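You operate a simulated robot arm through the tools that you are given. There is no shell and no other tool.

Carry out the task below with a simulated robot arm. There is one attempt and no reset: what you move stays moved.

Task
Set the back rest as the trolley card says, then lock the table side rail up.

The check looks at the end state, three seconds after you hand in, the way a careful person would. Anything else that was tipped, shoved, dropped, spilled or broken makes it a failure.

Robot
A 7-joint arm with a two-finger parallel gripper, fixed in place. Base frame: the origin is on the floor under the middle of its stand, x ahead of it, y to its left, z up. Units: mm, degrees, N and s.
It reaches about 1479 mm from its shoulder. Its first joint turns from -166.0 to 166.0 degrees. Payload 4.4 kg.
The tool frame sits at the grasp point between the pads (the TCP): z along the fingers, y along the line on which they close. The tips reach 23 mm beyond it. The gripper opens to 94 mm. The fingers are 38 mm wide and 10 mm thick; the gripper's body (54 by 96 mm) begins 39 mm behind the TCP.
Orientation is that of the tool frame in the base frame, as a unit quaternion [w, x, y, z]. With the fingers straight down and closing along the base's y, the tool's x points along the base's -x, its y along +y and its z along -z.

Tools
- The arm moves only by the tool send_rows. Its argument "moves" is text: rows parted by semicolons, each of 7 numbers parted by spaces: the opening, from 0 (shut) to 1 (fully open), then the shift along the base's x, y, z in mm, then the turn, a rotation vector about the base's x, y, z in degrees. In form: fingers x y z wx wy wz; .... A call has 1 to 20 rows; each row shifts and turns the commanded pose from where the row before left it. A row lasts 0.2 s, in which the tool goes at most 50 mm and 8.6 degrees; a call with a longer step from one row to the next is refused whole, and so is a gripper value outside its range. Where a pose cannot be reached the arm comes as near as it can. A force on the tool above 90 N (or 10 N above the force at the start of the call, whichever is more), or a blocked arm, ends the call early, and 0.2 s more pass. The fingers move at their own pace (about 72 mm/s each) and stop on an object; they squeeze with about 21 N. The grip force told is the motor's: it shows also when the fingers shut on nothing. Time passes only in rows, and 0.2 s behind the last, so rows that do not move let the fingers close. It gives the time, the measured TCP pose, the force on the tool (base axes), the opening and the grip force at its end, in the units of the frame above (readings bear some noise), with the torque about the TCP (base axes, N m) and any sound that the robot's microphone picked up, and new pictures: "views" is both (left out), scene, wrist or none.
- Cameras (640 x 400 px; columns grow to the right, rows downward): "scene" is fixed at [401.8, -495.9, 1102.7]; the picture's right is [0.92, -0.39, 0.00], its down [-0.11, -0.27, -0.96] and it looks along [0.37, 0.88, -0.29] (base axes); focal length 365 px, centre (320, 200). "wrist" rides on the gripper at [86, 16, -74] in the tool frame; the picture's right is [-0.18, 0.98, 0.00], its down [-0.58, -0.11, -0.81] and it looks along [-0.79, -0.15, 0.59] (tool axes); focal length 243 px, centre (320, 200). There is no depth. A picture from a camera that has moved, and an enlarged one, comes with that camera's place and axes in the base frame and with its lens.
- enlarge(camera, box): a new picture of the part [left, top, right, bottom] of that camera's present view, enlarged. It takes no simulated time.
- hand_in(): hands the job in; it is judged then, once.

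Places have to be worked out from the pictures, the camera data and where the tool is seen. Open the gripper and draw the arm clear of the work before you hand the job in, unless the task says otherwise.

The tools are called after ">>>" by a JSON object that holds its "method" and its "body". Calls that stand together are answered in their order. send_rows: Moves the arm, as the interface text tells. Its arguments: {"type":"object","properties":{"moves":{"type":"string"},"views":{"type":"string","enum":["both","scene","wrist","none"]}},"required":["moves"]} The other tools are called the same way: enlarge (camera, box) takes an enlarged picture of a part of a camera's view; hand_in () hands the job in.

At the start:

```text
time_s: 0.0
tcp_pos: [782.7, 231.3, 1056.1]
orientation: [0.001, -0.001, 1.0, 0.001]
force: [0.6, 0.4, -0.6]
moment: [-0.02, 0.03, -0.01]
grip_width: 94.1
gripper_force: 0.1
```

scene: 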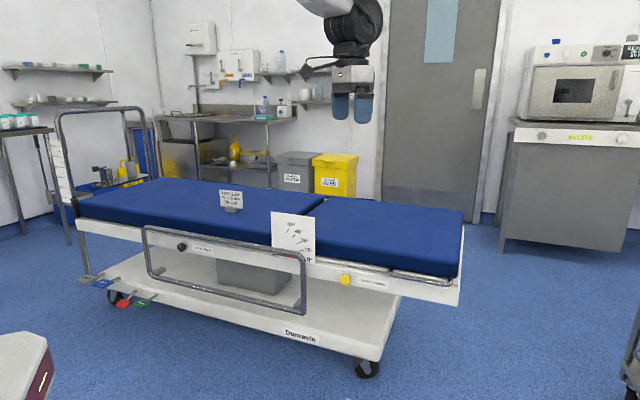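
wrist: 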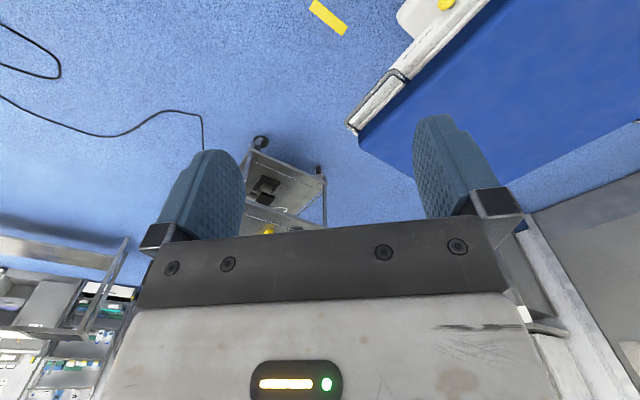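

The scene shows a treatment trolley with a card, a protractor-like plate, a yellow knob, a black knob and a side rail that is down. I enlarge the relevant parts first.

>>> {"method": "enlarge", "body": {"camera": "scene", "box": [200, 170, 280, 220]}}

>>> {"method": "enlarge", "body": {"camera": "scene", "box": [250, 200, 410, 300]}}

>>> {"method": "enlarge", "body": {"camera": "scene", "box": [120, 210, 320, 335]}}

>>> {"method": "enlarge", "body": {"camera": "scene", "box": [60, 200, 220, 320]}}

```text
8.00 times, centred on (240, 195) of scene
camera zoom: at [401.8, -495.9, 1102.7], right [0.92, -0.39, 0.0], down [-0.11, -0.27, -0.96], along [0.37, 0.88, -0.29], focal length 2919 px, centre (960, 240)
```

zoom: 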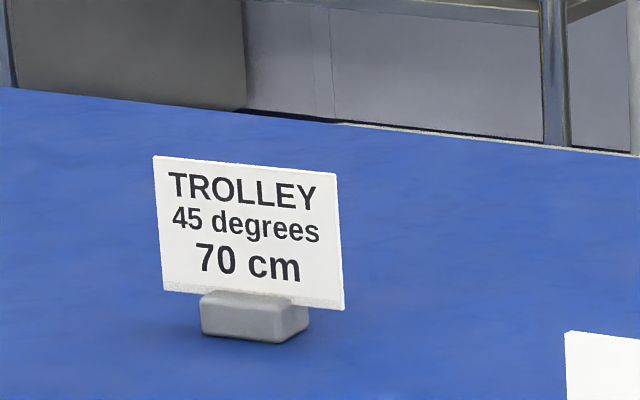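

```text
4.00 times, centred on (330, 250) of scene
camera zoom: at [401.8, -495.9, 1102.7], right [0.92, -0.39, 0.0], down [-0.11, -0.27, -0.96], along [0.37, 0.88, -0.29], focal length 1460 px, centre (280, 0)
```

zoom: 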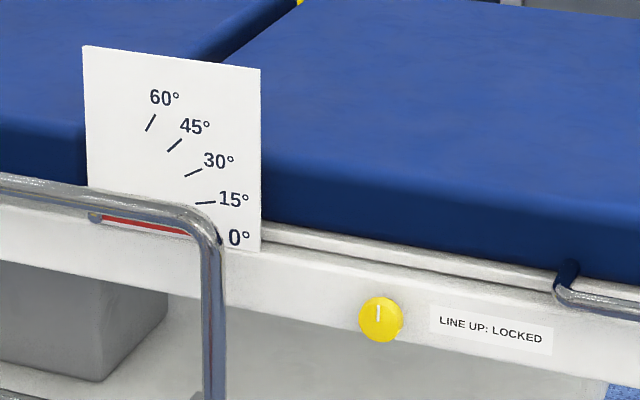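

```text
3.20 times, centred on (220, 272) of scene
camera zoom: at [401.8, -495.9, 1102.7], right [0.92, -0.39, 0.0], down [-0.11, -0.27, -0.96], along [0.37, 0.88, -0.29], focal length 1168 px, centre (640, -32)
```

zoom: 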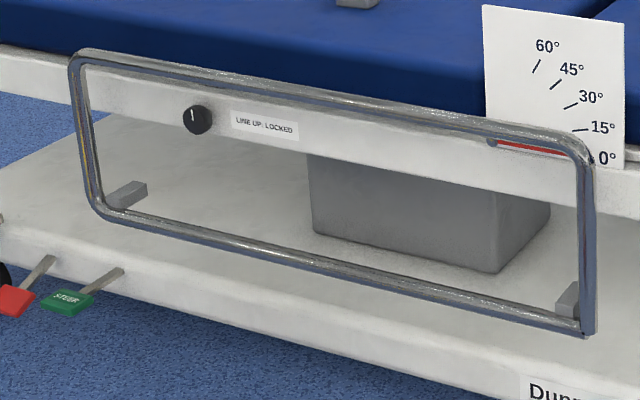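

```text
3.33 times, centred on (140, 260) of scene
camera zoom: at [401.8, -495.9, 1102.7], right [0.92, -0.39, 0.0], down [-0.11, -0.27, -0.96], along [0.37, 0.88, -0.29], focal length 1216 px, centre (920, 0)
```

zoom: 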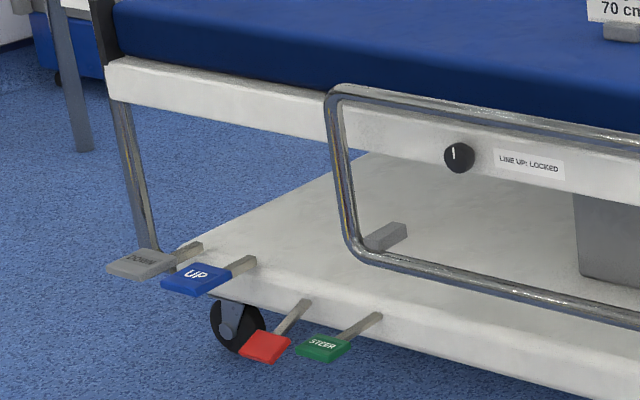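

The card reads "TROLLEY 45 degrees 70 cm". I look at the rest of the table and the room for more labels.

>>> {"method": "enlarge", "body": {"camera": "scene", "box": [330, 230, 490, 330]}}

>>> {"method": "enlarge", "body": {"camera": "scene", "box": [0, 40, 200, 165]}}

>>> {"method": "enlarge", "body": {"camera": "scene", "box": [40, 100, 200, 200]}}

>>> {"method": "enlarge", "body": {"camera": "scene", "box": [480, 20, 640, 120]}}

>>> {"method": "enlarge", "body": {"camera": "scene", "box": [240, 280, 400, 390]}}

>>> {"method": "enlarge", "body": {"camera": "scene", "box": [170, 20, 370, 145]}}

>>> {"method": "enlarge", "body": {"camera": "scene", "box": [0, 300, 160, 400]}}

>>> {"method": "enlarge", "body": {"camera": "wrist", "box": [300, 0, 540, 150]}}

```text
4.00 times, centred on (410, 280) of scene
camera zoom: at [401.8, -495.9, 1102.7], right [0.92, -0.39, 0.0], down [-0.11, -0.27, -0.96], along [0.37, 0.88, -0.29], focal length 1460 px, centre (-40, -120)
```

zoom: 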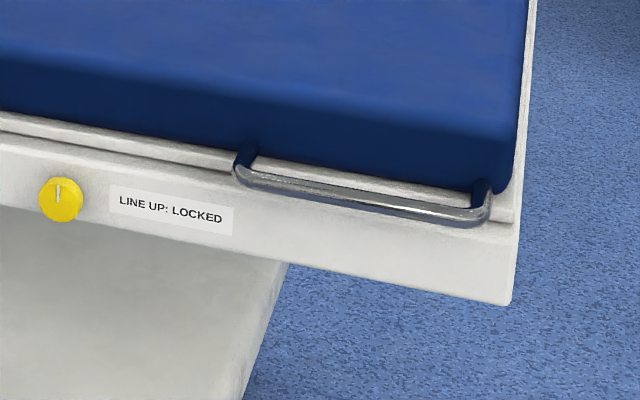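

```text
3.20 times, centred on (100, 102) of scene
camera zoom: at [401.8, -495.9, 1102.7], right [0.92, -0.39, 0.0], down [-0.11, -0.27, -0.96], along [0.37, 0.88, -0.29], focal length 1168 px, centre (1024, 512)
```

zoom: 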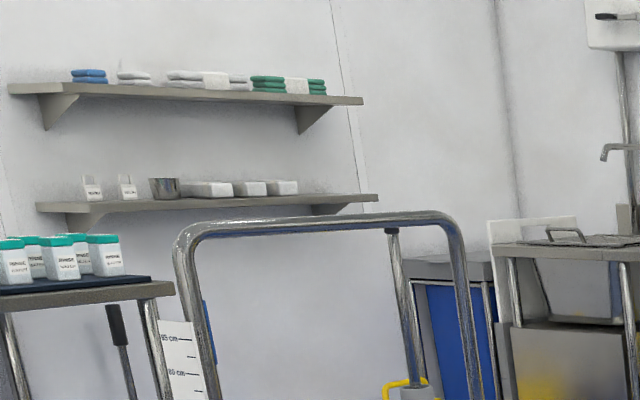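

```text
4.00 times, centred on (120, 150) of scene
camera zoom: at [401.8, -495.9, 1102.7], right [0.92, -0.39, 0.0], down [-0.11, -0.27, -0.96], along [0.37, 0.88, -0.29], focal length 1460 px, centre (1120, 400)
```

zoom: 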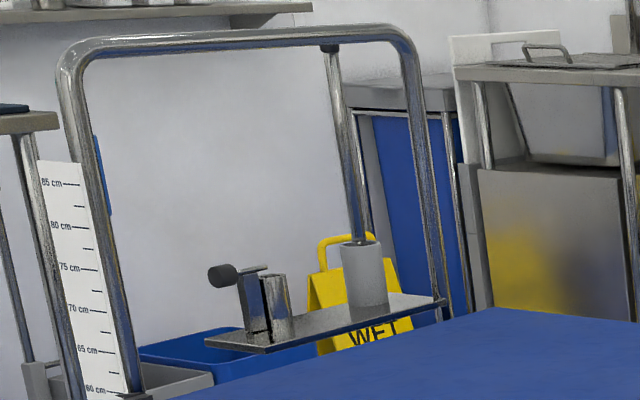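

```text
4.00 times, centred on (560, 70) of scene
camera zoom: at [401.8, -495.9, 1102.7], right [0.92, -0.39, 0.0], down [-0.11, -0.27, -0.96], along [0.37, 0.88, -0.29], focal length 1460 px, centre (-640, 720)
```

zoom: 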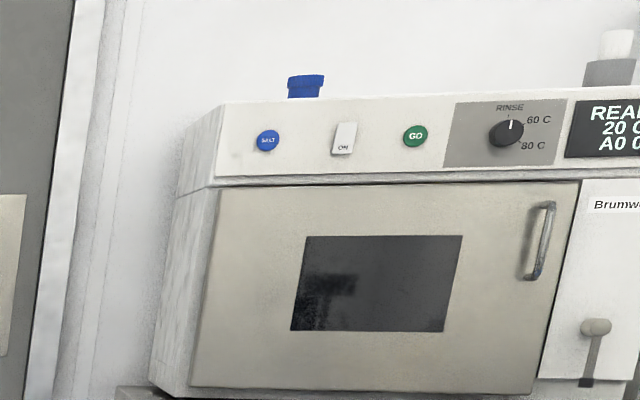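

```text
3.64 times, centred on (320, 335) of scene
camera zoom: at [401.8, -495.9, 1102.7], right [0.92, -0.39, 0.0], down [-0.11, -0.27, -0.96], along [0.37, 0.88, -0.29], focal length 1327 px, centre (320, -291)
```

zoom: 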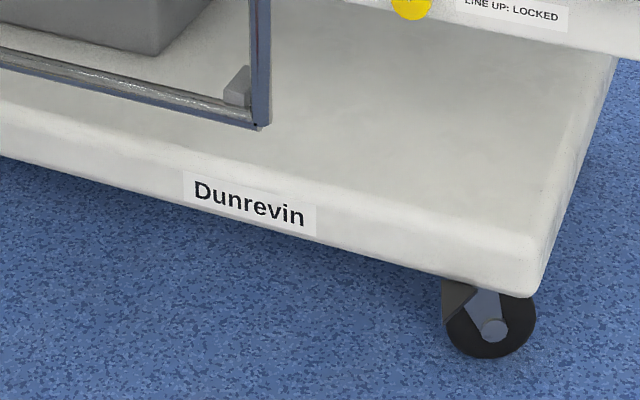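

```text
3.20 times, centred on (270, 82) of scene
camera zoom: at [401.8, -495.9, 1102.7], right [0.92, -0.39, 0.0], down [-0.11, -0.27, -0.96], along [0.37, 0.88, -0.29], focal length 1168 px, centre (480, 576)
```

zoom: 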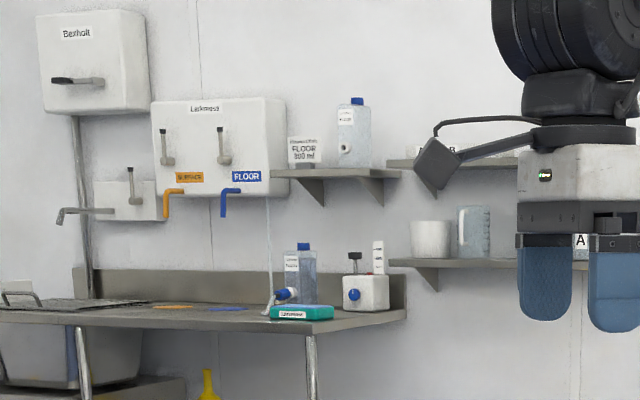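

```text
4.00 times, centred on (80, 350) of scene
camera zoom: at [401.8, -495.9, 1102.7], right [0.92, -0.39, 0.0], down [-0.11, -0.27, -0.96], along [0.37, 0.88, -0.29], focal length 1460 px, centre (1280, -400)
```

zoom: 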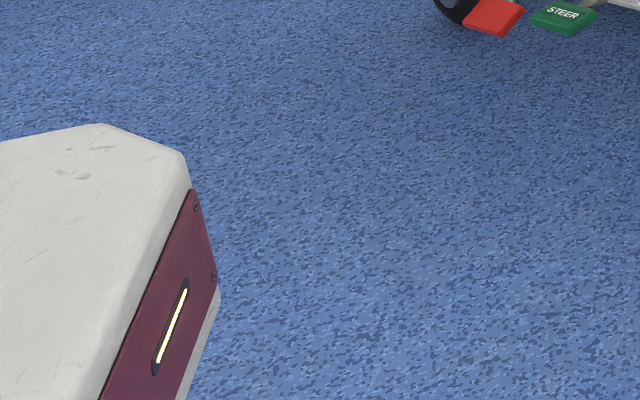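

```text
2.67 times, centred on (420, 75) of wrist
camera zoom: at [695.8, 248.4, 1131.1], right [0.18, 0.98, 0.0], down [0.58, -0.11, 0.81], along [0.79, -0.15, -0.59], focal length 647 px, centre (53, 533)
```

zoom: 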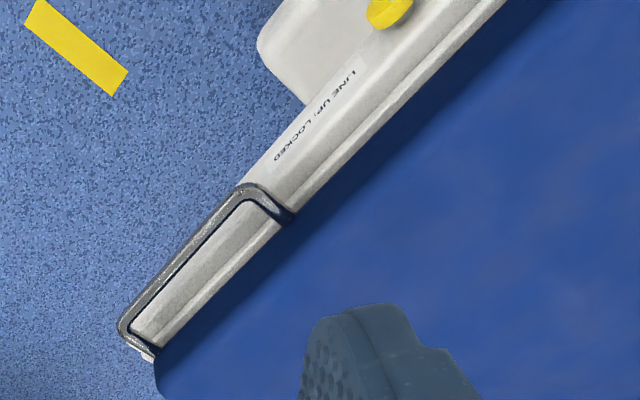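

From both views I triangulate the yellow knob at about (911, 486, 485). The table's long side runs along (-0.707, 0.707), and its near face looks toward the robot. I start turning the gripper to face the table horizontally with the wrist camera on top, drawing it back as I go.

>>> {"method": "send_rows", "body": {"moves": "1 -15 -8 0 5.605 2.322 -5.605;1 -15 -8 0 5.605 2.322 -5.605;1 -15 -8 0 5.605 2.322 -5.605;1 -15 -8 0 5.605 2.322 -5.605;1 -15 -8 0 5.605 2.322 -5.605;1 -15 -8 0 5.605 2.322 -5.605;1 -15 -8 0 5.605 2.322 -5.605;1 -15 -8 0 5.605 2.322 -5.605;1 -15 -8 0 5.605 2.322 -5.605"}}

```text
time_s: 2.0
tcp_pos: [647.5, 159.8, 1056.6]
orientation: [-0.169, 0.411, 0.796, 0.411]
force: [-0.2, -0.1, 0.1]
moment: [0.02, 0.0, -0.03]
grip_width: 93.9
gripper_force: 0.1
camera wrist: at [603.1, 150.8, 1163.1], right [0.89, 0.22, 0.39], down [0.21, -0.97, 0.08], along [0.4, 0.01, -0.92], focal length 243 px, centre (320, 200)
```

scene: 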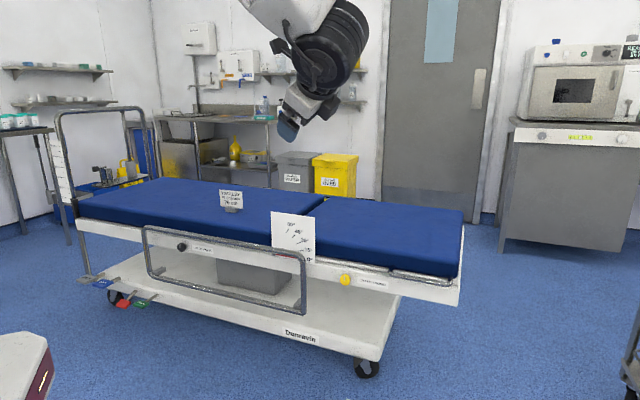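
wrist: 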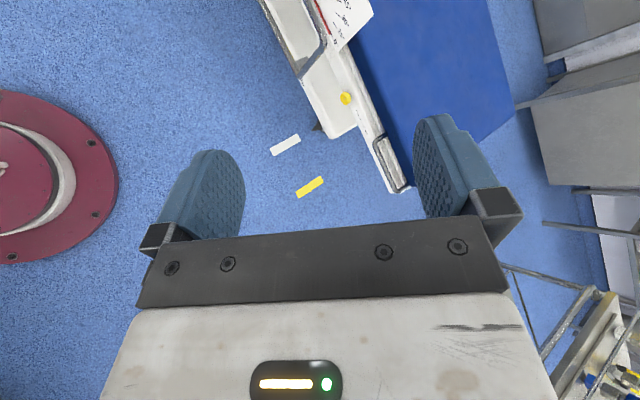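

The arm follows the turn well, so I finish the other half and draw the arm back and down a little.

>>> {"method": "send_rows", "body": {"moves": "1 -5 -5 -10 5.605 2.322 -5.605;1 -5 -5 -10 5.605 2.322 -5.605;1 -5 -5 -10 5.605 2.322 -5.605;1 -5 -5 -10 5.605 2.322 -5.605;1 -5 -5 -10 5.605 2.322 -5.605;1 -5 -5 -10 5.605 2.322 -5.605;1 -5 -5 -10 5.605 2.322 -5.605;1 -5 -5 -10 5.605 2.322 -5.605;1 -5 -5 -10 5.605 2.322 -5.605"}}

```text
time_s: 4.0
tcp_pos: [601.8, 114.5, 965.6]
orientation: [-0.271, 0.654, 0.268, 0.654]
force: [0.4, -0.7, 0.1]
moment: [-0.01, 0.01, 0.01]
grip_width: 94.1
gripper_force: 0.2
camera wrist: at [561.0, 51.2, 1052.4], right [0.69, -0.7, -0.19], down [-0.65, -0.49, -0.58], along [0.31, 0.52, -0.79], focal length 243 px, centre (320, 200)
```

scene: 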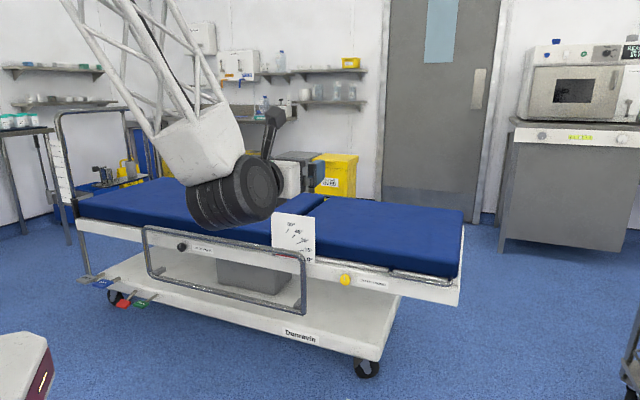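
wrist: 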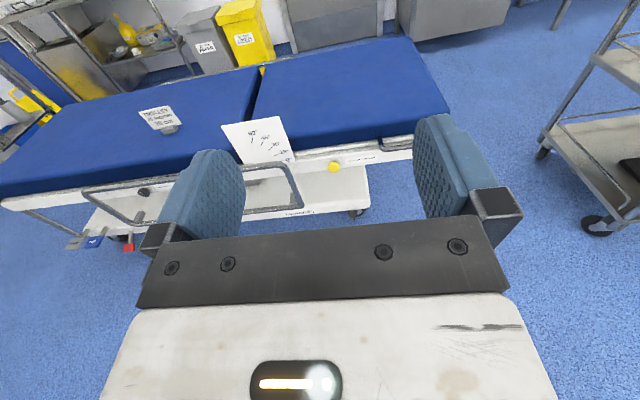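

Now the wrist camera looks at the whole table. I enlarge parts of it to locate the knobs, handle, rail and pivot by triangulation.

>>> {"method": "enlarge", "body": {"camera": "wrist", "box": [210, 100, 370, 200]}}

>>> {"method": "enlarge", "body": {"camera": "wrist", "box": [290, 100, 450, 200]}}

>>> {"method": "enlarge", "body": {"camera": "wrist", "box": [50, 150, 210, 250]}}

>>> {"method": "enlarge", "body": {"camera": "wrist", "box": [230, 20, 310, 70]}}

```text
4.00 times, centred on (290, 150) of wrist
camera zoom: at [561.0, 51.2, 1052.4], right [0.69, -0.7, -0.19], down [-0.65, -0.49, -0.58], along [0.31, 0.52, -0.79], focal length 970 px, centre (440, 400)
```

zoom: 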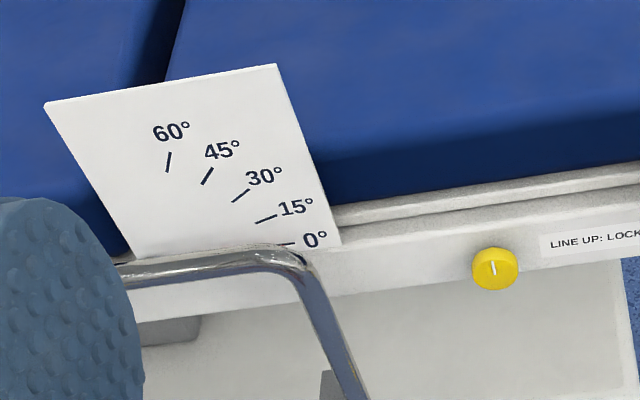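

```text
4.00 times, centred on (370, 150) of wrist
camera zoom: at [561.0, 51.2, 1052.4], right [0.69, -0.7, -0.19], down [-0.65, -0.49, -0.58], along [0.31, 0.52, -0.79], focal length 970 px, centre (120, 400)
```

zoom: 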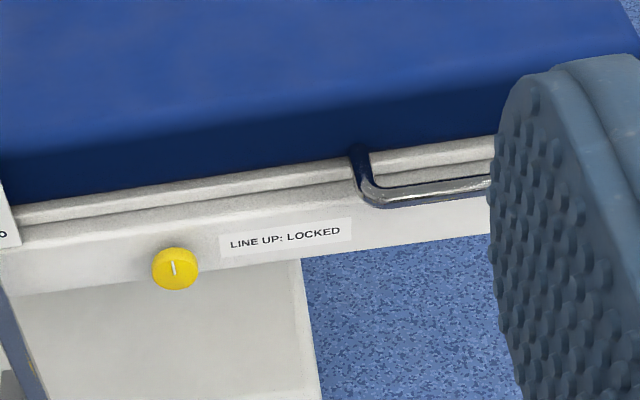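

```text
4.00 times, centred on (130, 200) of wrist
camera zoom: at [561.0, 51.2, 1052.4], right [0.69, -0.7, -0.19], down [-0.65, -0.49, -0.58], along [0.31, 0.52, -0.79], focal length 970 px, centre (1080, 200)
```

zoom: 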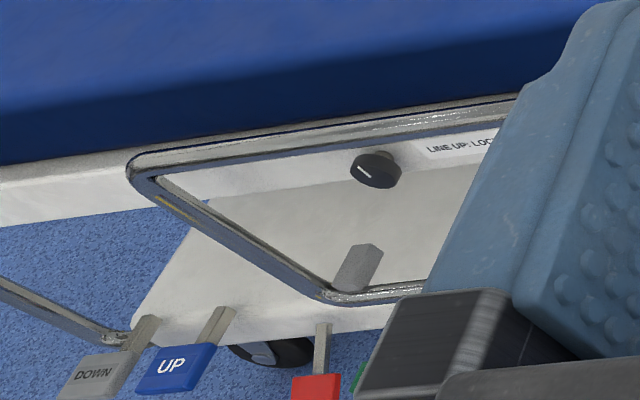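

```text
8.00 times, centred on (270, 45) of wrist
camera zoom: at [561.0, 51.2, 1052.4], right [0.69, -0.7, -0.19], down [-0.65, -0.49, -0.58], along [0.31, 0.52, -0.79], focal length 1941 px, centre (720, 1440)
```

zoom: 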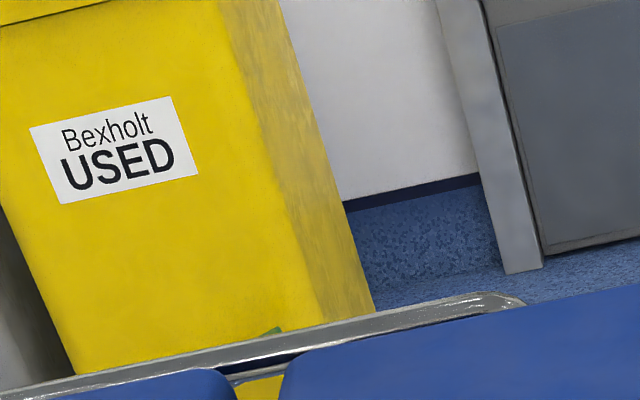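

Estimates from triangulation:

| Feature | Position (mm) |
|---|---|
| Yellow knob | (905, 480, 490) |
| Black knob | (416, 938, 505) |
| Handle bar | (999, 357, 550) to (1135, 240, 549) |
| Rail top corners | (286, 1025, 572) and (780, 562, 562) |

The inward normal of the table face is about (0.686, 0.728). I move down in front of the yellow knob, keeping 150 mm off.

>>> {"method": "send_rows", "body": {"moves": "1 14.3 18.3 -34 0 0 0.12;1 14.3 18.3 -34 0 0 0.12;1 14.3 18.3 -34 0 0 0.12;1 14.3 18.3 -34 0 0 0.12;1 14.3 18.3 -34 0 0 0.12;1 14.3 18.3 -34 0 0 0.12;1 14.3 18.3 -34 0 0 0.12;1 14.3 18.3 -34 0 0 0.12;1 14.3 18.3 -34 0 0 0.12;1 14.3 18.3 -34 0 0 0.12;1 14.3 18.3 -34 0 0 0.12;1 14.3 18.3 -34 0 0 0.12;1 14.3 18.3 -34 0 0 0.12;1 14.3 18.3 -34 0 0 0.12"}}

```text
time_s: 7.0
tcp_pos: [801.4, 370.7, 491.3]
orientation: [-0.28, 0.649, 0.28, 0.649]
force: [-0.4, 0.6, 0.1]
moment: [-0.02, 0.0, 0.02]
grip_width: 94.2
gripper_force: 0.0
camera wrist: at [762.3, 306.4, 577.5], right [0.71, -0.68, -0.19], down [-0.63, -0.51, -0.58], along [0.3, 0.53, -0.79], focal length 243 px, centre (320, 200)
```

scene: 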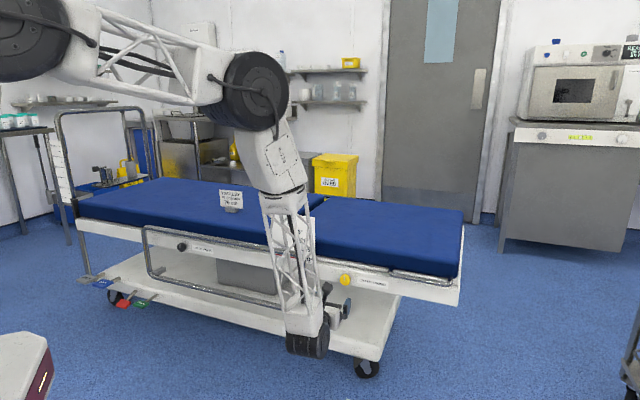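
wrist: 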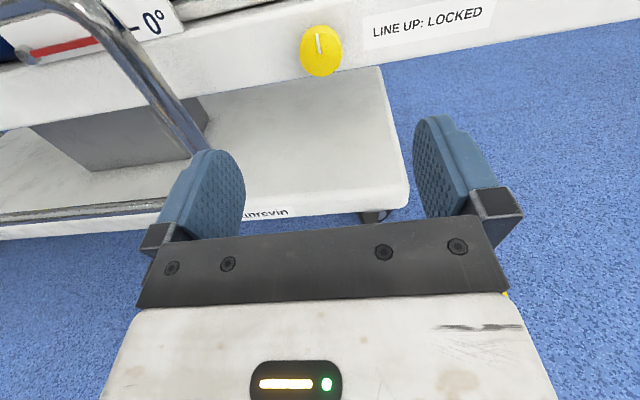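

The knob is in line, about 10 mm below the tool axis and about 170 mm ahead. I advance 80 mm, drop 8 mm and then measure again.

>>> {"method": "send_rows", "body": {"moves": "1 18.3 19.4 -3 0 0 0;1 18.3 19.4 -3 0 0 0;1 18.3 19.4 -2 0 0 0;1 0 0 0 0 0 0"}}

>>> {"method": "enlarge", "body": {"camera": "scene", "box": [290, 230, 450, 330]}}

>>> {"method": "enlarge", "body": {"camera": "wrist", "box": [200, 0, 440, 150]}}

```text
time_s: 8.0
tcp_pos: [857.5, 428.9, 482.1]
orientation: [-0.28, 0.65, 0.279, 0.649]
force: [0.0, -0.4, 0.7]
moment: [0.0, 0.0, -0.04]
grip_width: 94.2
gripper_force: 0.1
camera wrist: at [818.3, 364.0, 569.3], right [0.71, -0.68, -0.19], down [-0.63, -0.51, -0.58], along [0.3, 0.53, -0.79], focal length 243 px, centre (320, 200)
```

scene: 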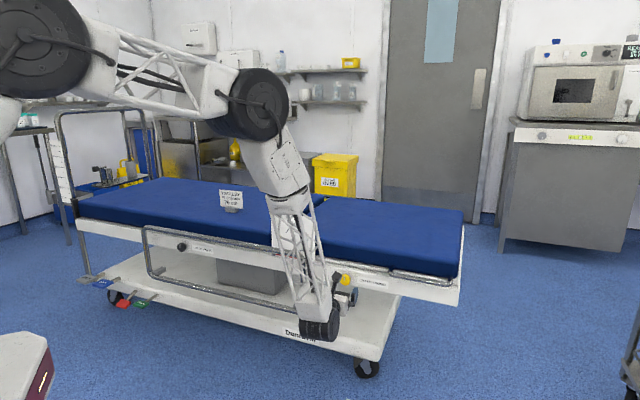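
wrist: 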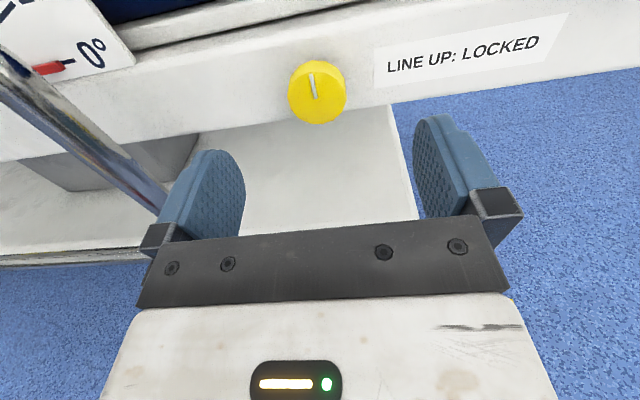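

```text
4.00 times, centred on (370, 280) of scene
camera zoom: at [401.8, -495.9, 1102.7], right [0.92, -0.39, 0.0], down [-0.11, -0.27, -0.96], along [0.37, 0.88, -0.29], focal length 1460 px, centre (120, -120)
```

zoom: 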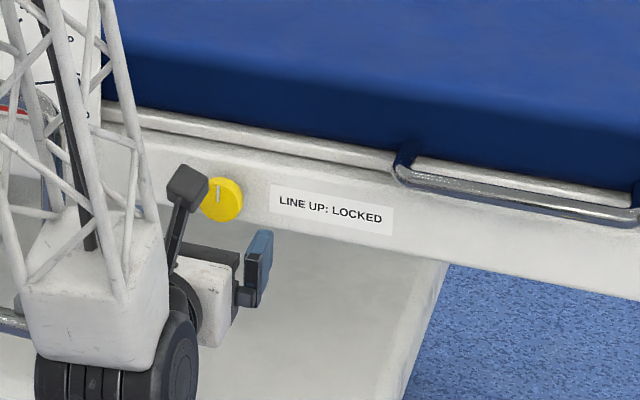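

```text
2.67 times, centred on (320, 75) of wrist
camera zoom: at [818.3, 364.0, 569.3], right [0.71, -0.68, -0.19], down [-0.63, -0.51, -0.58], along [0.3, 0.53, -0.79], focal length 647 px, centre (320, 533)
```

zoom: 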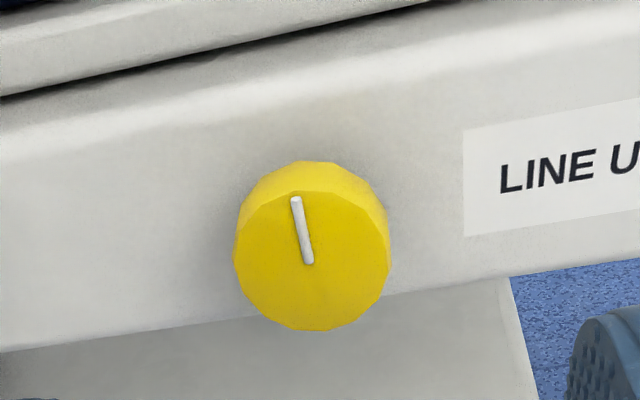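

Triangulating again with the refined centre (the inner end of the white line) puts the knob about 66 mm ahead and 4 mm above the axis. I advance another 30 mm and re-measure.

>>> {"method": "send_rows", "body": {"moves": "1 10.3 10.9 1.5 0 0 0;1 10.3 10.9 1.5 0 0 0;1 0 0 0 0 0 0", "views": "both"}}

>>> {"method": "enlarge", "body": {"camera": "wrist", "box": [240, 50, 400, 150]}}

>>> {"method": "enlarge", "body": {"camera": "scene", "box": [320, 260, 400, 310]}}

```text
time_s: 8.8
tcp_pos: [878.2, 450.1, 484.0]
orientation: [-0.279, 0.65, 0.278, 0.65]
force: [0.0, 0.1, -0.3]
moment: [-0.02, 0.01, -0.01]
grip_width: 94.0
gripper_force: 0.1
camera wrist: at [839.0, 386.3, 572.5], right [0.71, -0.68, -0.19], down [-0.63, -0.51, -0.58], along [0.3, 0.53, -0.79], focal length 243 px, centre (320, 200)
```

scene: 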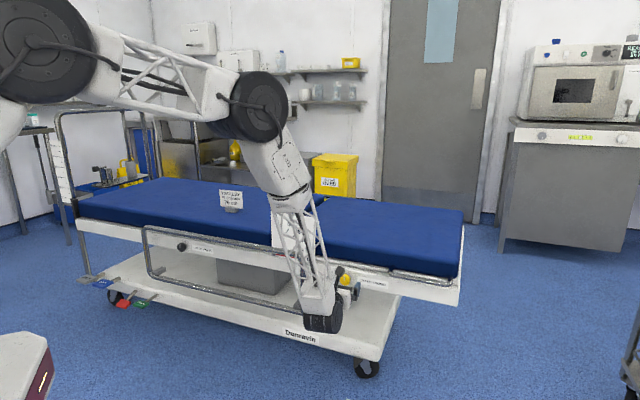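
wrist: 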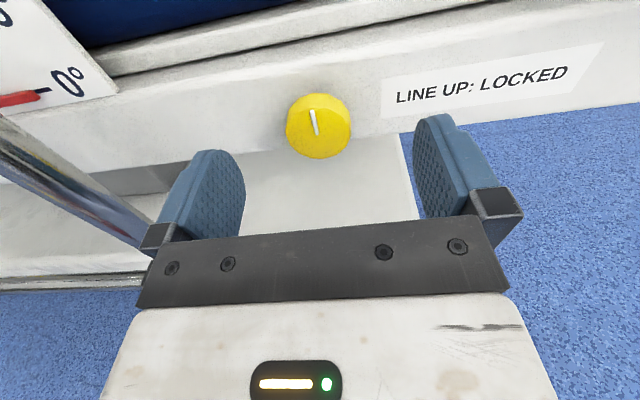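

```text
4.00 times, centred on (320, 100) of wrist
camera zoom: at [839.0, 386.3, 572.5], right [0.71, -0.68, -0.19], down [-0.63, -0.51, -0.58], along [0.3, 0.53, -0.79], focal length 970 px, centre (320, 600)
```

zoom: 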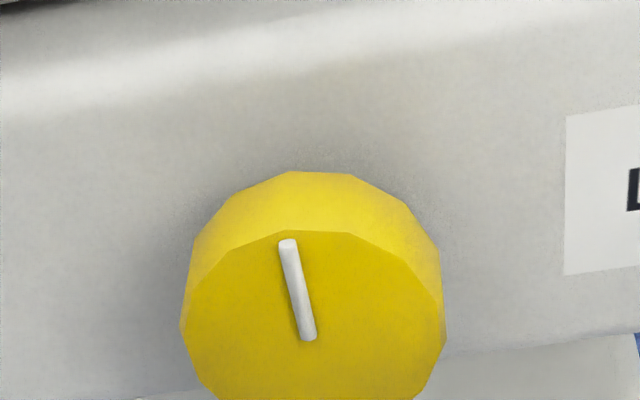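

```text
8.00 times, centred on (360, 285) of scene
camera zoom: at [401.8, -495.9, 1102.7], right [0.92, -0.39, 0.0], down [-0.11, -0.27, -0.96], along [0.37, 0.88, -0.29], focal length 2919 px, centre (0, -480)
```

zoom: 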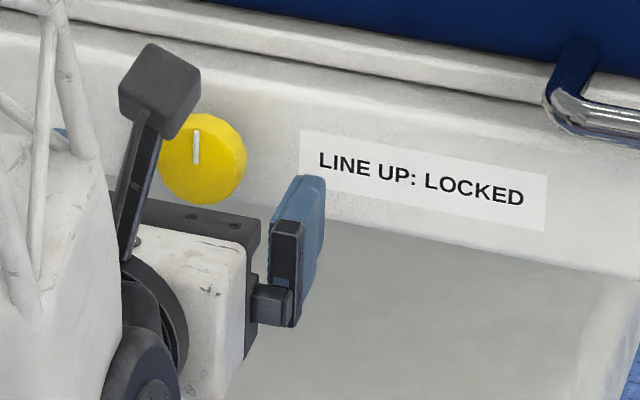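

The knob face is about 28 mm ahead of the TCP, about 6 mm above it, about 35 mm across and roughly 13 mm deep. I rise 6 mm, creep in 15 mm and close on it.

>>> {"method": "send_rows", "body": {"moves": "1 0 0 6 0 0 0;1 3.4 3.6 0 0 0 0;1 3.4 3.6 0 0 0 0;1 3.5 3.7 0 0 0 0;1 0 0 0 0 0 0", "views": "both"}}

>>> {"method": "enlarge", "body": {"camera": "wrist", "box": [240, 80, 400, 180]}}

```text
time_s: 10.0
tcp_pos: [888.4, 463.3, 490.6]
orientation: [-0.28, 0.65, 0.278, 0.65]
force: [1.6, 1.0, -0.1]
moment: [-0.02, 0.0, -0.03]
grip_width: 93.9
gripper_force: 0.2
camera wrist: at [849.1, 397.2, 578.0], right [0.71, -0.68, -0.19], down [-0.63, -0.51, -0.58], along [0.3, 0.53, -0.79], focal length 243 px, centre (320, 200)
```

scene: 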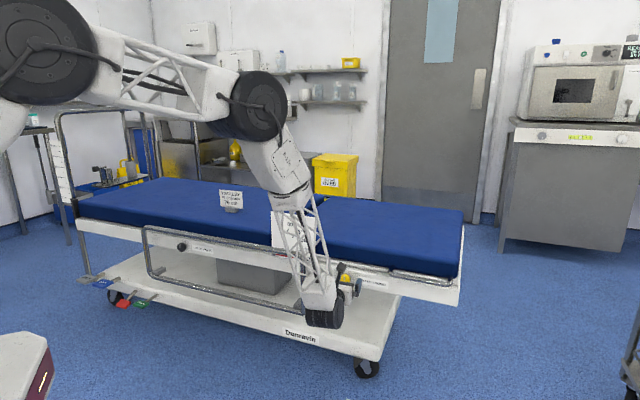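
wrist: 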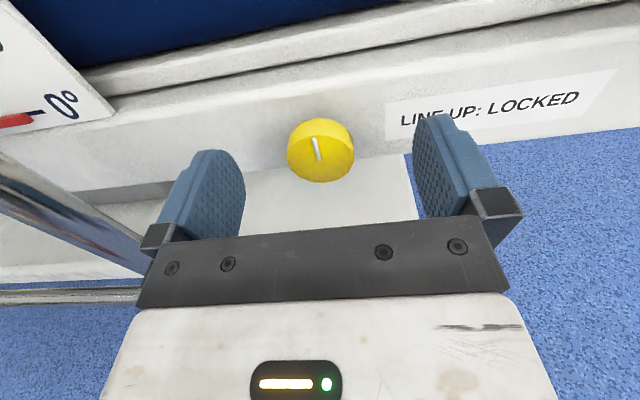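

```text
4.00 times, centred on (320, 130) of wrist
camera zoom: at [849.1, 397.2, 578.0], right [0.71, -0.68, -0.19], down [-0.63, -0.51, -0.58], along [0.3, 0.53, -0.79], focal length 970 px, centre (320, 480)
```

zoom: 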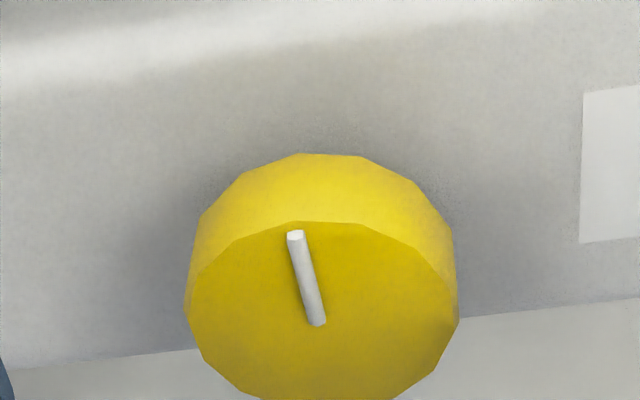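

The knob face centre now lies on the tool axis about 16 mm ahead, so the tips overlap it by about 7 mm. I creep in 3 mm more and close.

>>> {"method": "send_rows", "body": {"moves": "1 2.0 2.2 0 0 0 0;0.6 0 0 0 0 0 0;0.4 0 0 0 0 0 0;0.3 0 0 0 0 0 0;0.2 0 0 0 0 0 0;0.2 0 0 0 0 0 0", "views": "both"}}

>>> {"method": "enlarge", "body": {"camera": "wrist", "box": [240, 80, 400, 180]}}

```text
time_s: 11.4
tcp_pos: [889.5, 463.5, 490.3]
orientation: [-0.28, 0.649, 0.279, 0.649]
force: [-8.5, 10.9, 2.2]
moment: [0.03, 0.1, 0.06]
grip_width: 37.8
gripper_force: 44.8
camera wrist: at [850.7, 399.4, 577.7], right [0.71, -0.68, -0.19], down [-0.63, -0.51, -0.58], along [0.3, 0.53, -0.79], focal length 243 px, centre (320, 200)
```

scene: 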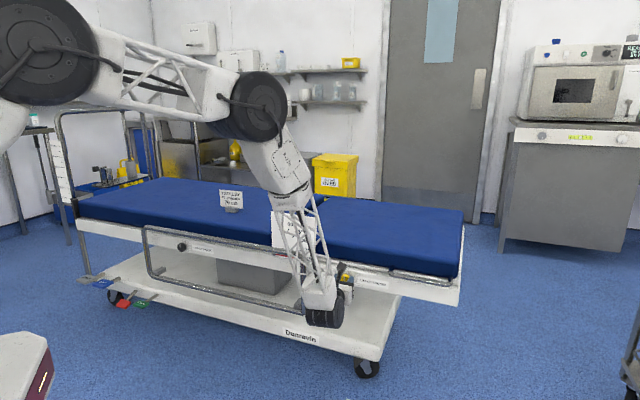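
wrist: 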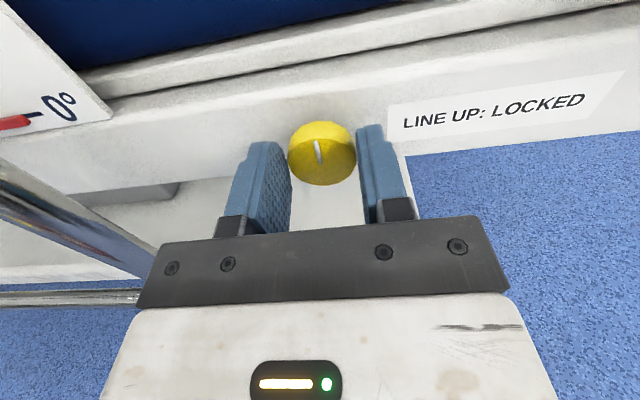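

```text
4.00 times, centred on (320, 130) of wrist
camera zoom: at [850.7, 399.4, 577.7], right [0.71, -0.68, -0.19], down [-0.63, -0.51, -0.58], along [0.3, 0.53, -0.79], focal length 970 px, centre (320, 480)
```

zoom: 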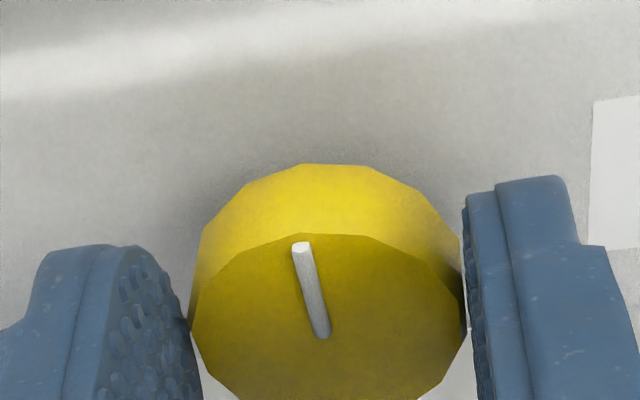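

The fingers hold the knob at 37.8 mm with a small sideways load to the left. I ease 1 mm left and try an 8° clockwise turn (positive about the inward axis) to feel which way it moves.

>>> {"method": "send_rows", "body": {"moves": "0.2 -0.7 0.7 0 0 0 0;0.2 0 0 0 0 0 0;0.2 0 0 0 5.49 5.82 0;0.2 0 0 0 0 0 0", "views": "wrist"}}

>>> {"method": "enlarge", "body": {"camera": "wrist", "box": [240, 80, 400, 180]}}

>>> {"method": "enlarge", "body": {"camera": "scene", "box": [320, 260, 400, 310]}}

```text
time_s: 12.4
tcp_pos: [890.3, 463.2, 491.7]
orientation: [-0.324, 0.668, 0.232, 0.629]
force: [6.2, -15.3, 4.0]
moment: [0.09, -0.41, -0.36]
grip_width: 37.6
gripper_force: 45.4
camera wrist: at [859.4, 391.0, 575.0], right [0.69, -0.65, -0.32], down [-0.69, -0.45, -0.56], along [0.22, 0.61, -0.76], focal length 243 px, centre (320, 200)
```

wrist: 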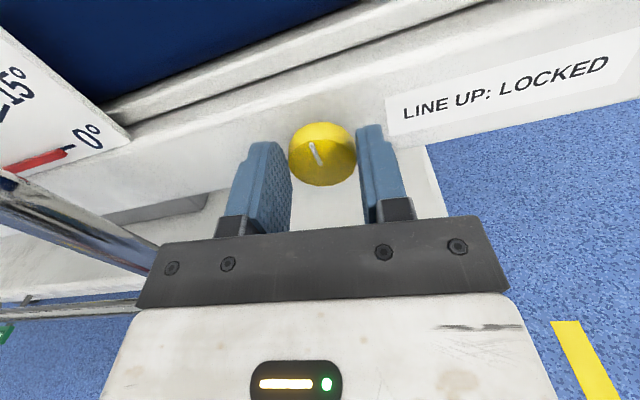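

```text
4.00 times, centred on (320, 130) of wrist
camera zoom: at [859.4, 391.0, 575.0], right [0.69, -0.65, -0.32], down [-0.69, -0.45, -0.56], along [0.22, 0.61, -0.76], focal length 970 px, centre (320, 480)
```

zoom: 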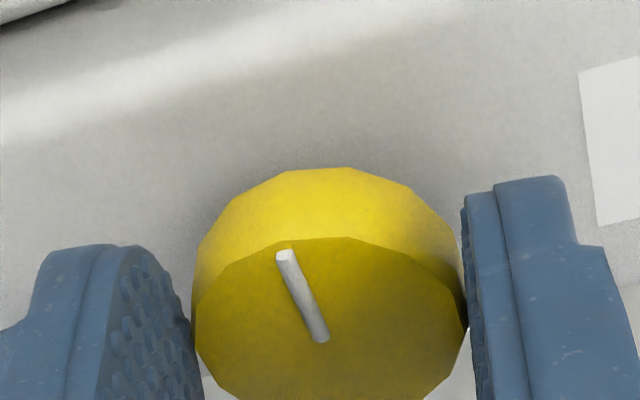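

```text
8.00 times, centred on (360, 285) of scene
camera zoom: at [401.8, -495.9, 1102.7], right [0.92, -0.39, 0.0], down [-0.11, -0.27, -0.96], along [0.37, 0.88, -0.29], focal length 2919 px, centre (0, -480)
```

zoom: 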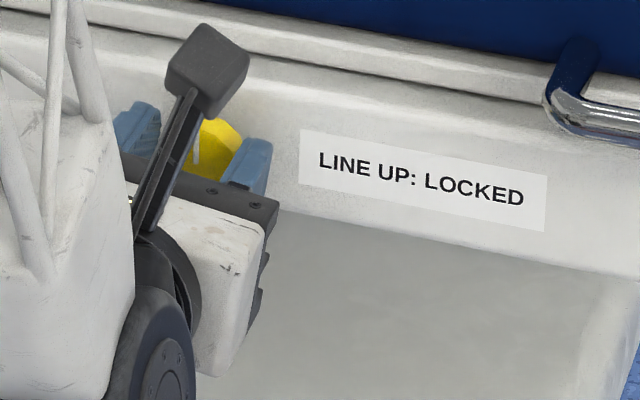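

In the image the line rotated against the fingers, so the knob slipped and is against its stop clockwise. I try counter-clockwise.

>>> {"method": "send_rows", "body": {"moves": "0.2 -0.2 0.7 -1 -5.49 -5.82 0;0.2 0 0 0 -5.49 -5.82 0;0.2 0 0 0 -5.49 -5.82 0;0.2 0 0 0 0 0 0", "views": "wrist"}}

>>> {"method": "enlarge", "body": {"camera": "wrist", "box": [240, 80, 400, 180]}}

>>> {"method": "enlarge", "body": {"camera": "scene", "box": [320, 260, 400, 310]}}

```text
time_s: 13.4
tcp_pos: [888.4, 466.3, 489.9]
orientation: [-0.186, 0.604, 0.366, 0.683]
force: [-5.9, -2.8, 12.8]
moment: [0.46, -0.41, -0.03]
grip_width: 37.3
gripper_force: 45.0
camera wrist: at [831.8, 417.8, 578.2], right [0.72, -0.68, 0.09], down [-0.51, -0.62, -0.59], along [0.46, 0.38, -0.8], focal length 243 px, centre (320, 200)
```

wrist: 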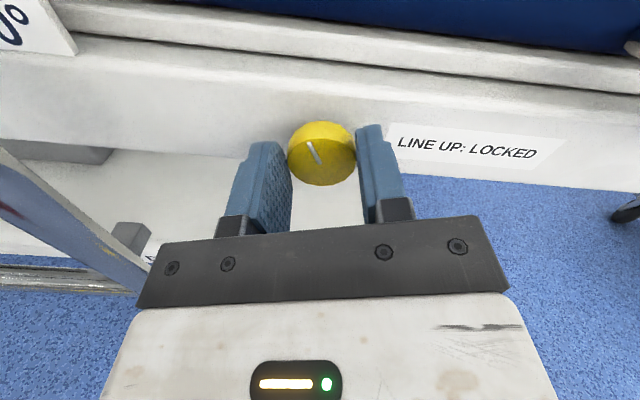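

```text
4.00 times, centred on (320, 130) of wrist
camera zoom: at [831.8, 417.8, 578.2], right [0.72, -0.68, 0.09], down [-0.51, -0.62, -0.59], along [0.46, 0.38, -0.8], focal length 970 px, centre (320, 480)
```

zoom: 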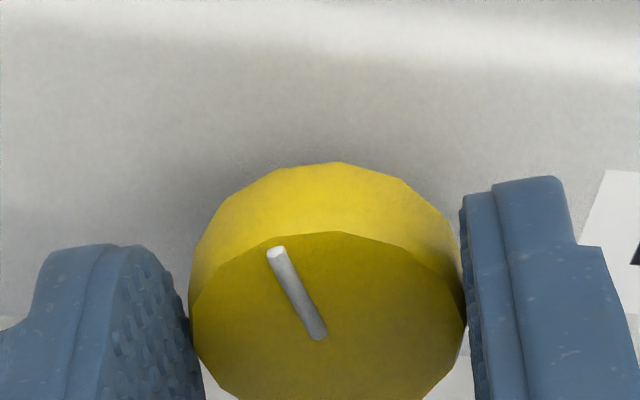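

```text
8.00 times, centred on (360, 285) of scene
camera zoom: at [401.8, -495.9, 1102.7], right [0.92, -0.39, 0.0], down [-0.11, -0.27, -0.96], along [0.37, 0.88, -0.29], focal length 2919 px, centre (0, -480)
```

zoom: 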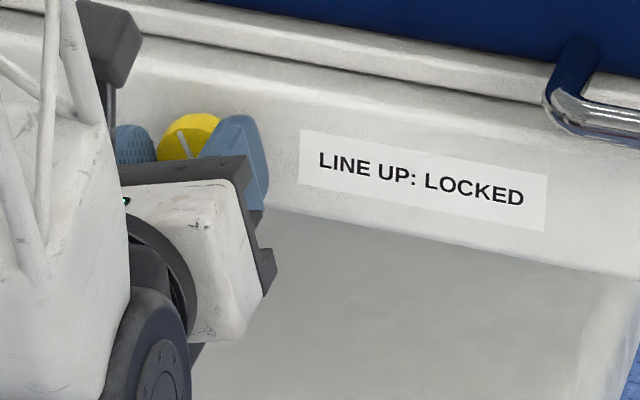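

The line stayed with the fingers this time, so the knob turns counter-clockwise and has moved about 20°. I continue in that direction.

>>> {"method": "send_rows", "body": {"moves": "0.2 0 0 -0.5 -5.49 -5.82 0;0.2 0 0 -0.5 -5.49 -5.82 0;0.2 0 0 0 -5.49 -5.82 0;0.2 0 0 0 -5.49 -5.82 0;0.2 0 0 0 0 0 0", "views": "wrist"}}

>>> {"method": "enlarge", "body": {"camera": "scene", "box": [320, 260, 400, 310]}}

```text
time_s: 14.6
tcp_pos: [888.2, 466.8, 488.3]
orientation: [0.009, 0.478, 0.52, 0.708]
force: [-15.6, 41.7, -4.4]
moment: [0.36, -0.14, 0.54]
grip_width: 36.8
gripper_force: 44.7
camera wrist: at [798.3, 449.3, 558.4], right [0.58, -0.55, 0.61], down [-0.29, -0.83, -0.47], along [0.76, 0.1, -0.64], focal length 243 px, centre (320, 200)
```

wrist: 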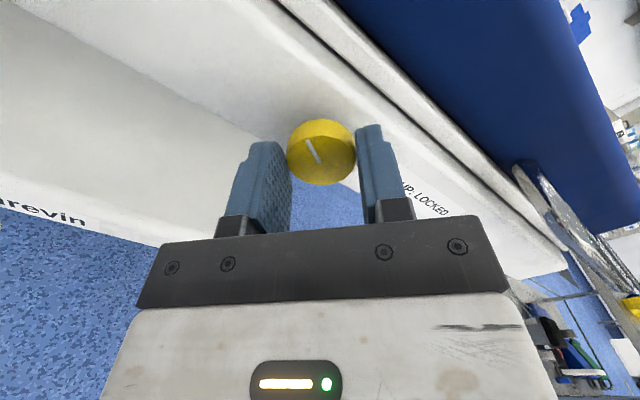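

```text
8.00 times, centred on (360, 285) of scene
camera zoom: at [401.8, -495.9, 1102.7], right [0.92, -0.39, 0.0], down [-0.11, -0.27, -0.96], along [0.37, 0.88, -0.29], focal length 2919 px, centre (0, -480)
```

zoom: 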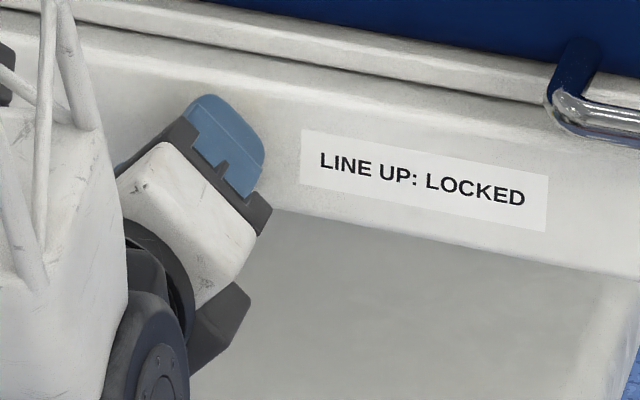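

There is about 40 N sideways on the tool, toward the left. I relieve it by shifting slightly left and check the force before turning further.

>>> {"method": "send_rows", "body": {"moves": "0.2 -0.5 1.2 0 0 0 0;0.2 0 0 0 0 0 0", "views": "none"}}

```text
time_s: 15.2
tcp_pos: [888.2, 465.5, 487.5]
orientation: [0.008, 0.48, 0.519, 0.708]
force: [-14.7, 32.0, -10.2]
moment: [0.49, -0.34, 1.04]
grip_width: 37.0
gripper_force: 45.3
```

The force fell a little. I shift 2 mm more to the left along the table and read again.

>>> {"method": "send_rows", "body": {"moves": "0.2 -1.5 1.4 0 0 0 0;0.2 0 0 0 0 0 0", "views": "wrist"}}

>>> {"method": "enlarge", "body": {"camera": "scene", "box": [320, 260, 400, 310]}}

>>> {"method": "enlarge", "body": {"camera": "wrist", "box": [240, 80, 400, 180]}}

```text
time_s: 15.8
tcp_pos: [888.1, 466.7, 488.6]
orientation: [0.009, 0.48, 0.519, 0.707]
force: [17.8, 11.1, -31.8]
moment: [-0.19, 0.23, -0.5]
grip_width: 36.8
gripper_force: 45.5
camera wrist: at [798.2, 449.5, 558.4], right [0.58, -0.55, 0.61], down [-0.3, -0.83, -0.47], along [0.76, 0.09, -0.64], focal length 243 px, centre (320, 200)
```

wrist: 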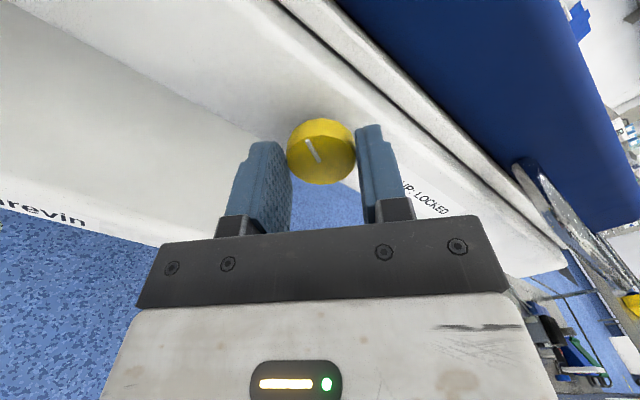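

```text
8.00 times, centred on (360, 285) of scene
camera zoom: at [401.8, -495.9, 1102.7], right [0.92, -0.39, 0.0], down [-0.11, -0.27, -0.96], along [0.37, 0.88, -0.29], focal length 2919 px, centre (0, -480)
```

zoom: 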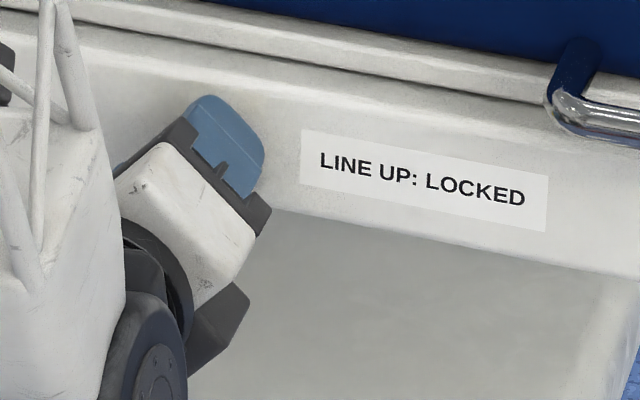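

```text
4.00 times, centred on (320, 130) of wrist
camera zoom: at [798.2, 449.5, 558.4], right [0.58, -0.55, 0.61], down [-0.3, -0.83, -0.47], along [0.76, 0.09, -0.64], focal length 970 px, centre (320, 480)
```

zoom: 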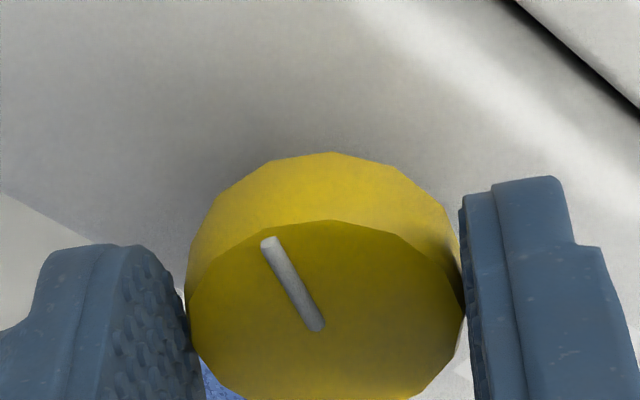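

The sideways load has gone and the knob is still turning with the fingers. I continue counter-clockwise toward 90°.

>>> {"method": "send_rows", "body": {"moves": "0.2 0 -0.5 -1 -5.49 -5.82 0;0.2 0 0 0 -5.49 -5.82 0;0.2 0 0 0 -5.49 -5.82 0;0.2 0 0 0 0 0 0", "views": "wrist"}}

>>> {"method": "enlarge", "body": {"camera": "wrist", "box": [240, 80, 400, 180]}}

```text
time_s: 16.8
tcp_pos: [886.5, 467.2, 486.7]
orientation: [0.154, 0.361, 0.608, 0.69]
force: [21.5, 6.1, -44.7]
moment: [-0.4, 0.64, -0.63]
grip_width: 36.9
gripper_force: 45.2
camera wrist: at [779.6, 466.3, 529.4], right [0.35, -0.33, 0.88], down [-0.18, -0.94, -0.28], along [0.92, -0.06, -0.39], focal length 243 px, centre (320, 200)
```

wrist: 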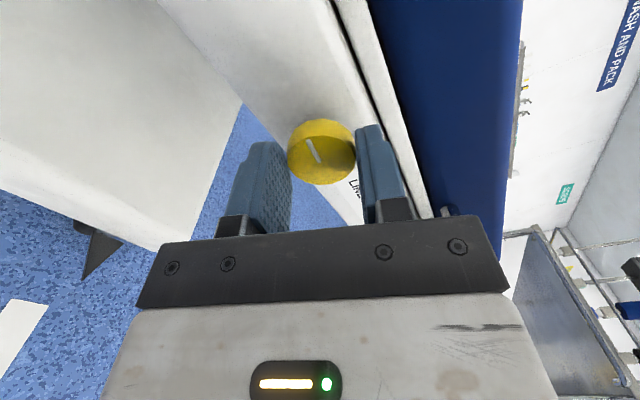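

```text
4.00 times, centred on (320, 130) of wrist
camera zoom: at [779.6, 466.3, 529.4], right [0.35, -0.33, 0.88], down [-0.18, -0.94, -0.28], along [0.92, -0.06, -0.39], focal length 970 px, centre (320, 480)
```

zoom: 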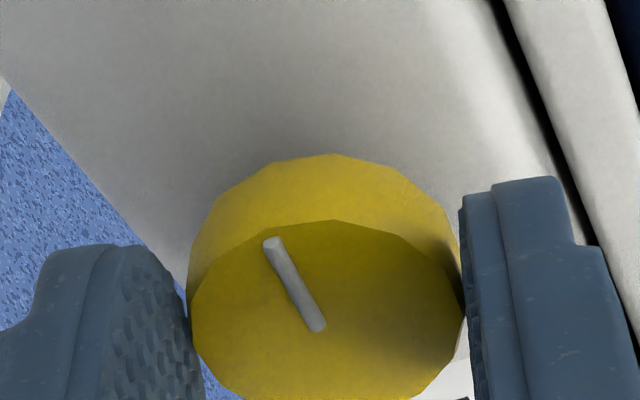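

The knob still turns with the fingers, but there is about 45 N pulling the tool downward. I lower the command 2.5 mm while finishing the turn.

>>> {"method": "send_rows", "body": {"moves": "0.2 -0.5 -0.3 -1.5 0 0 0;0.2 -0.5 -0.3 -1 -5.49 -5.82 0;0.2 0 0 0 -5.49 -5.82 0;0.2 0 0 0 0 0 0", "views": "wrist"}}

>>> {"method": "enlarge", "body": {"camera": "wrist", "box": [240, 80, 400, 180]}}

```text
time_s: 17.8
tcp_pos: [884.6, 467.0, 485.2]
orientation: [0.25, 0.271, 0.652, 0.662]
force: [-6.4, 16.1, -20.8]
moment: [-0.04, 0.95, 0.82]
grip_width: 37.5
gripper_force: 45.1
camera wrist: at [772.4, 472.4, 505.1], right [0.16, -0.15, 0.98], down [-0.13, -0.98, -0.13], along [0.98, -0.11, -0.17], focal length 243 px, centre (320, 200)
```

wrist: 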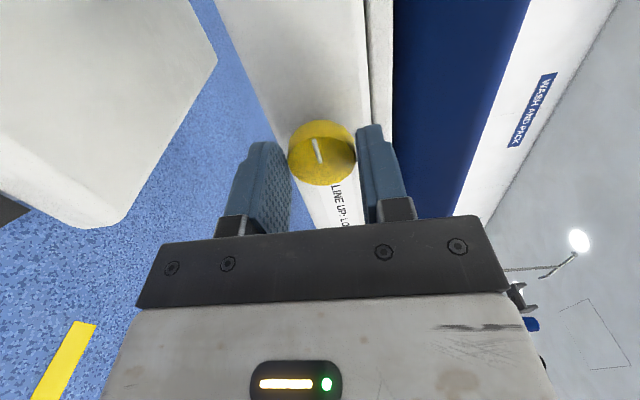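

```text
4.00 times, centred on (320, 130) of wrist
camera zoom: at [772.4, 472.4, 505.1], right [0.16, -0.15, 0.98], down [-0.13, -0.98, -0.13], along [0.98, -0.11, -0.17], focal length 970 px, centre (320, 480)
```

zoom: 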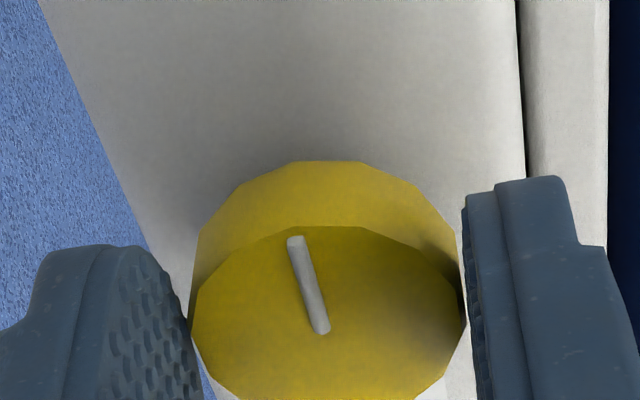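

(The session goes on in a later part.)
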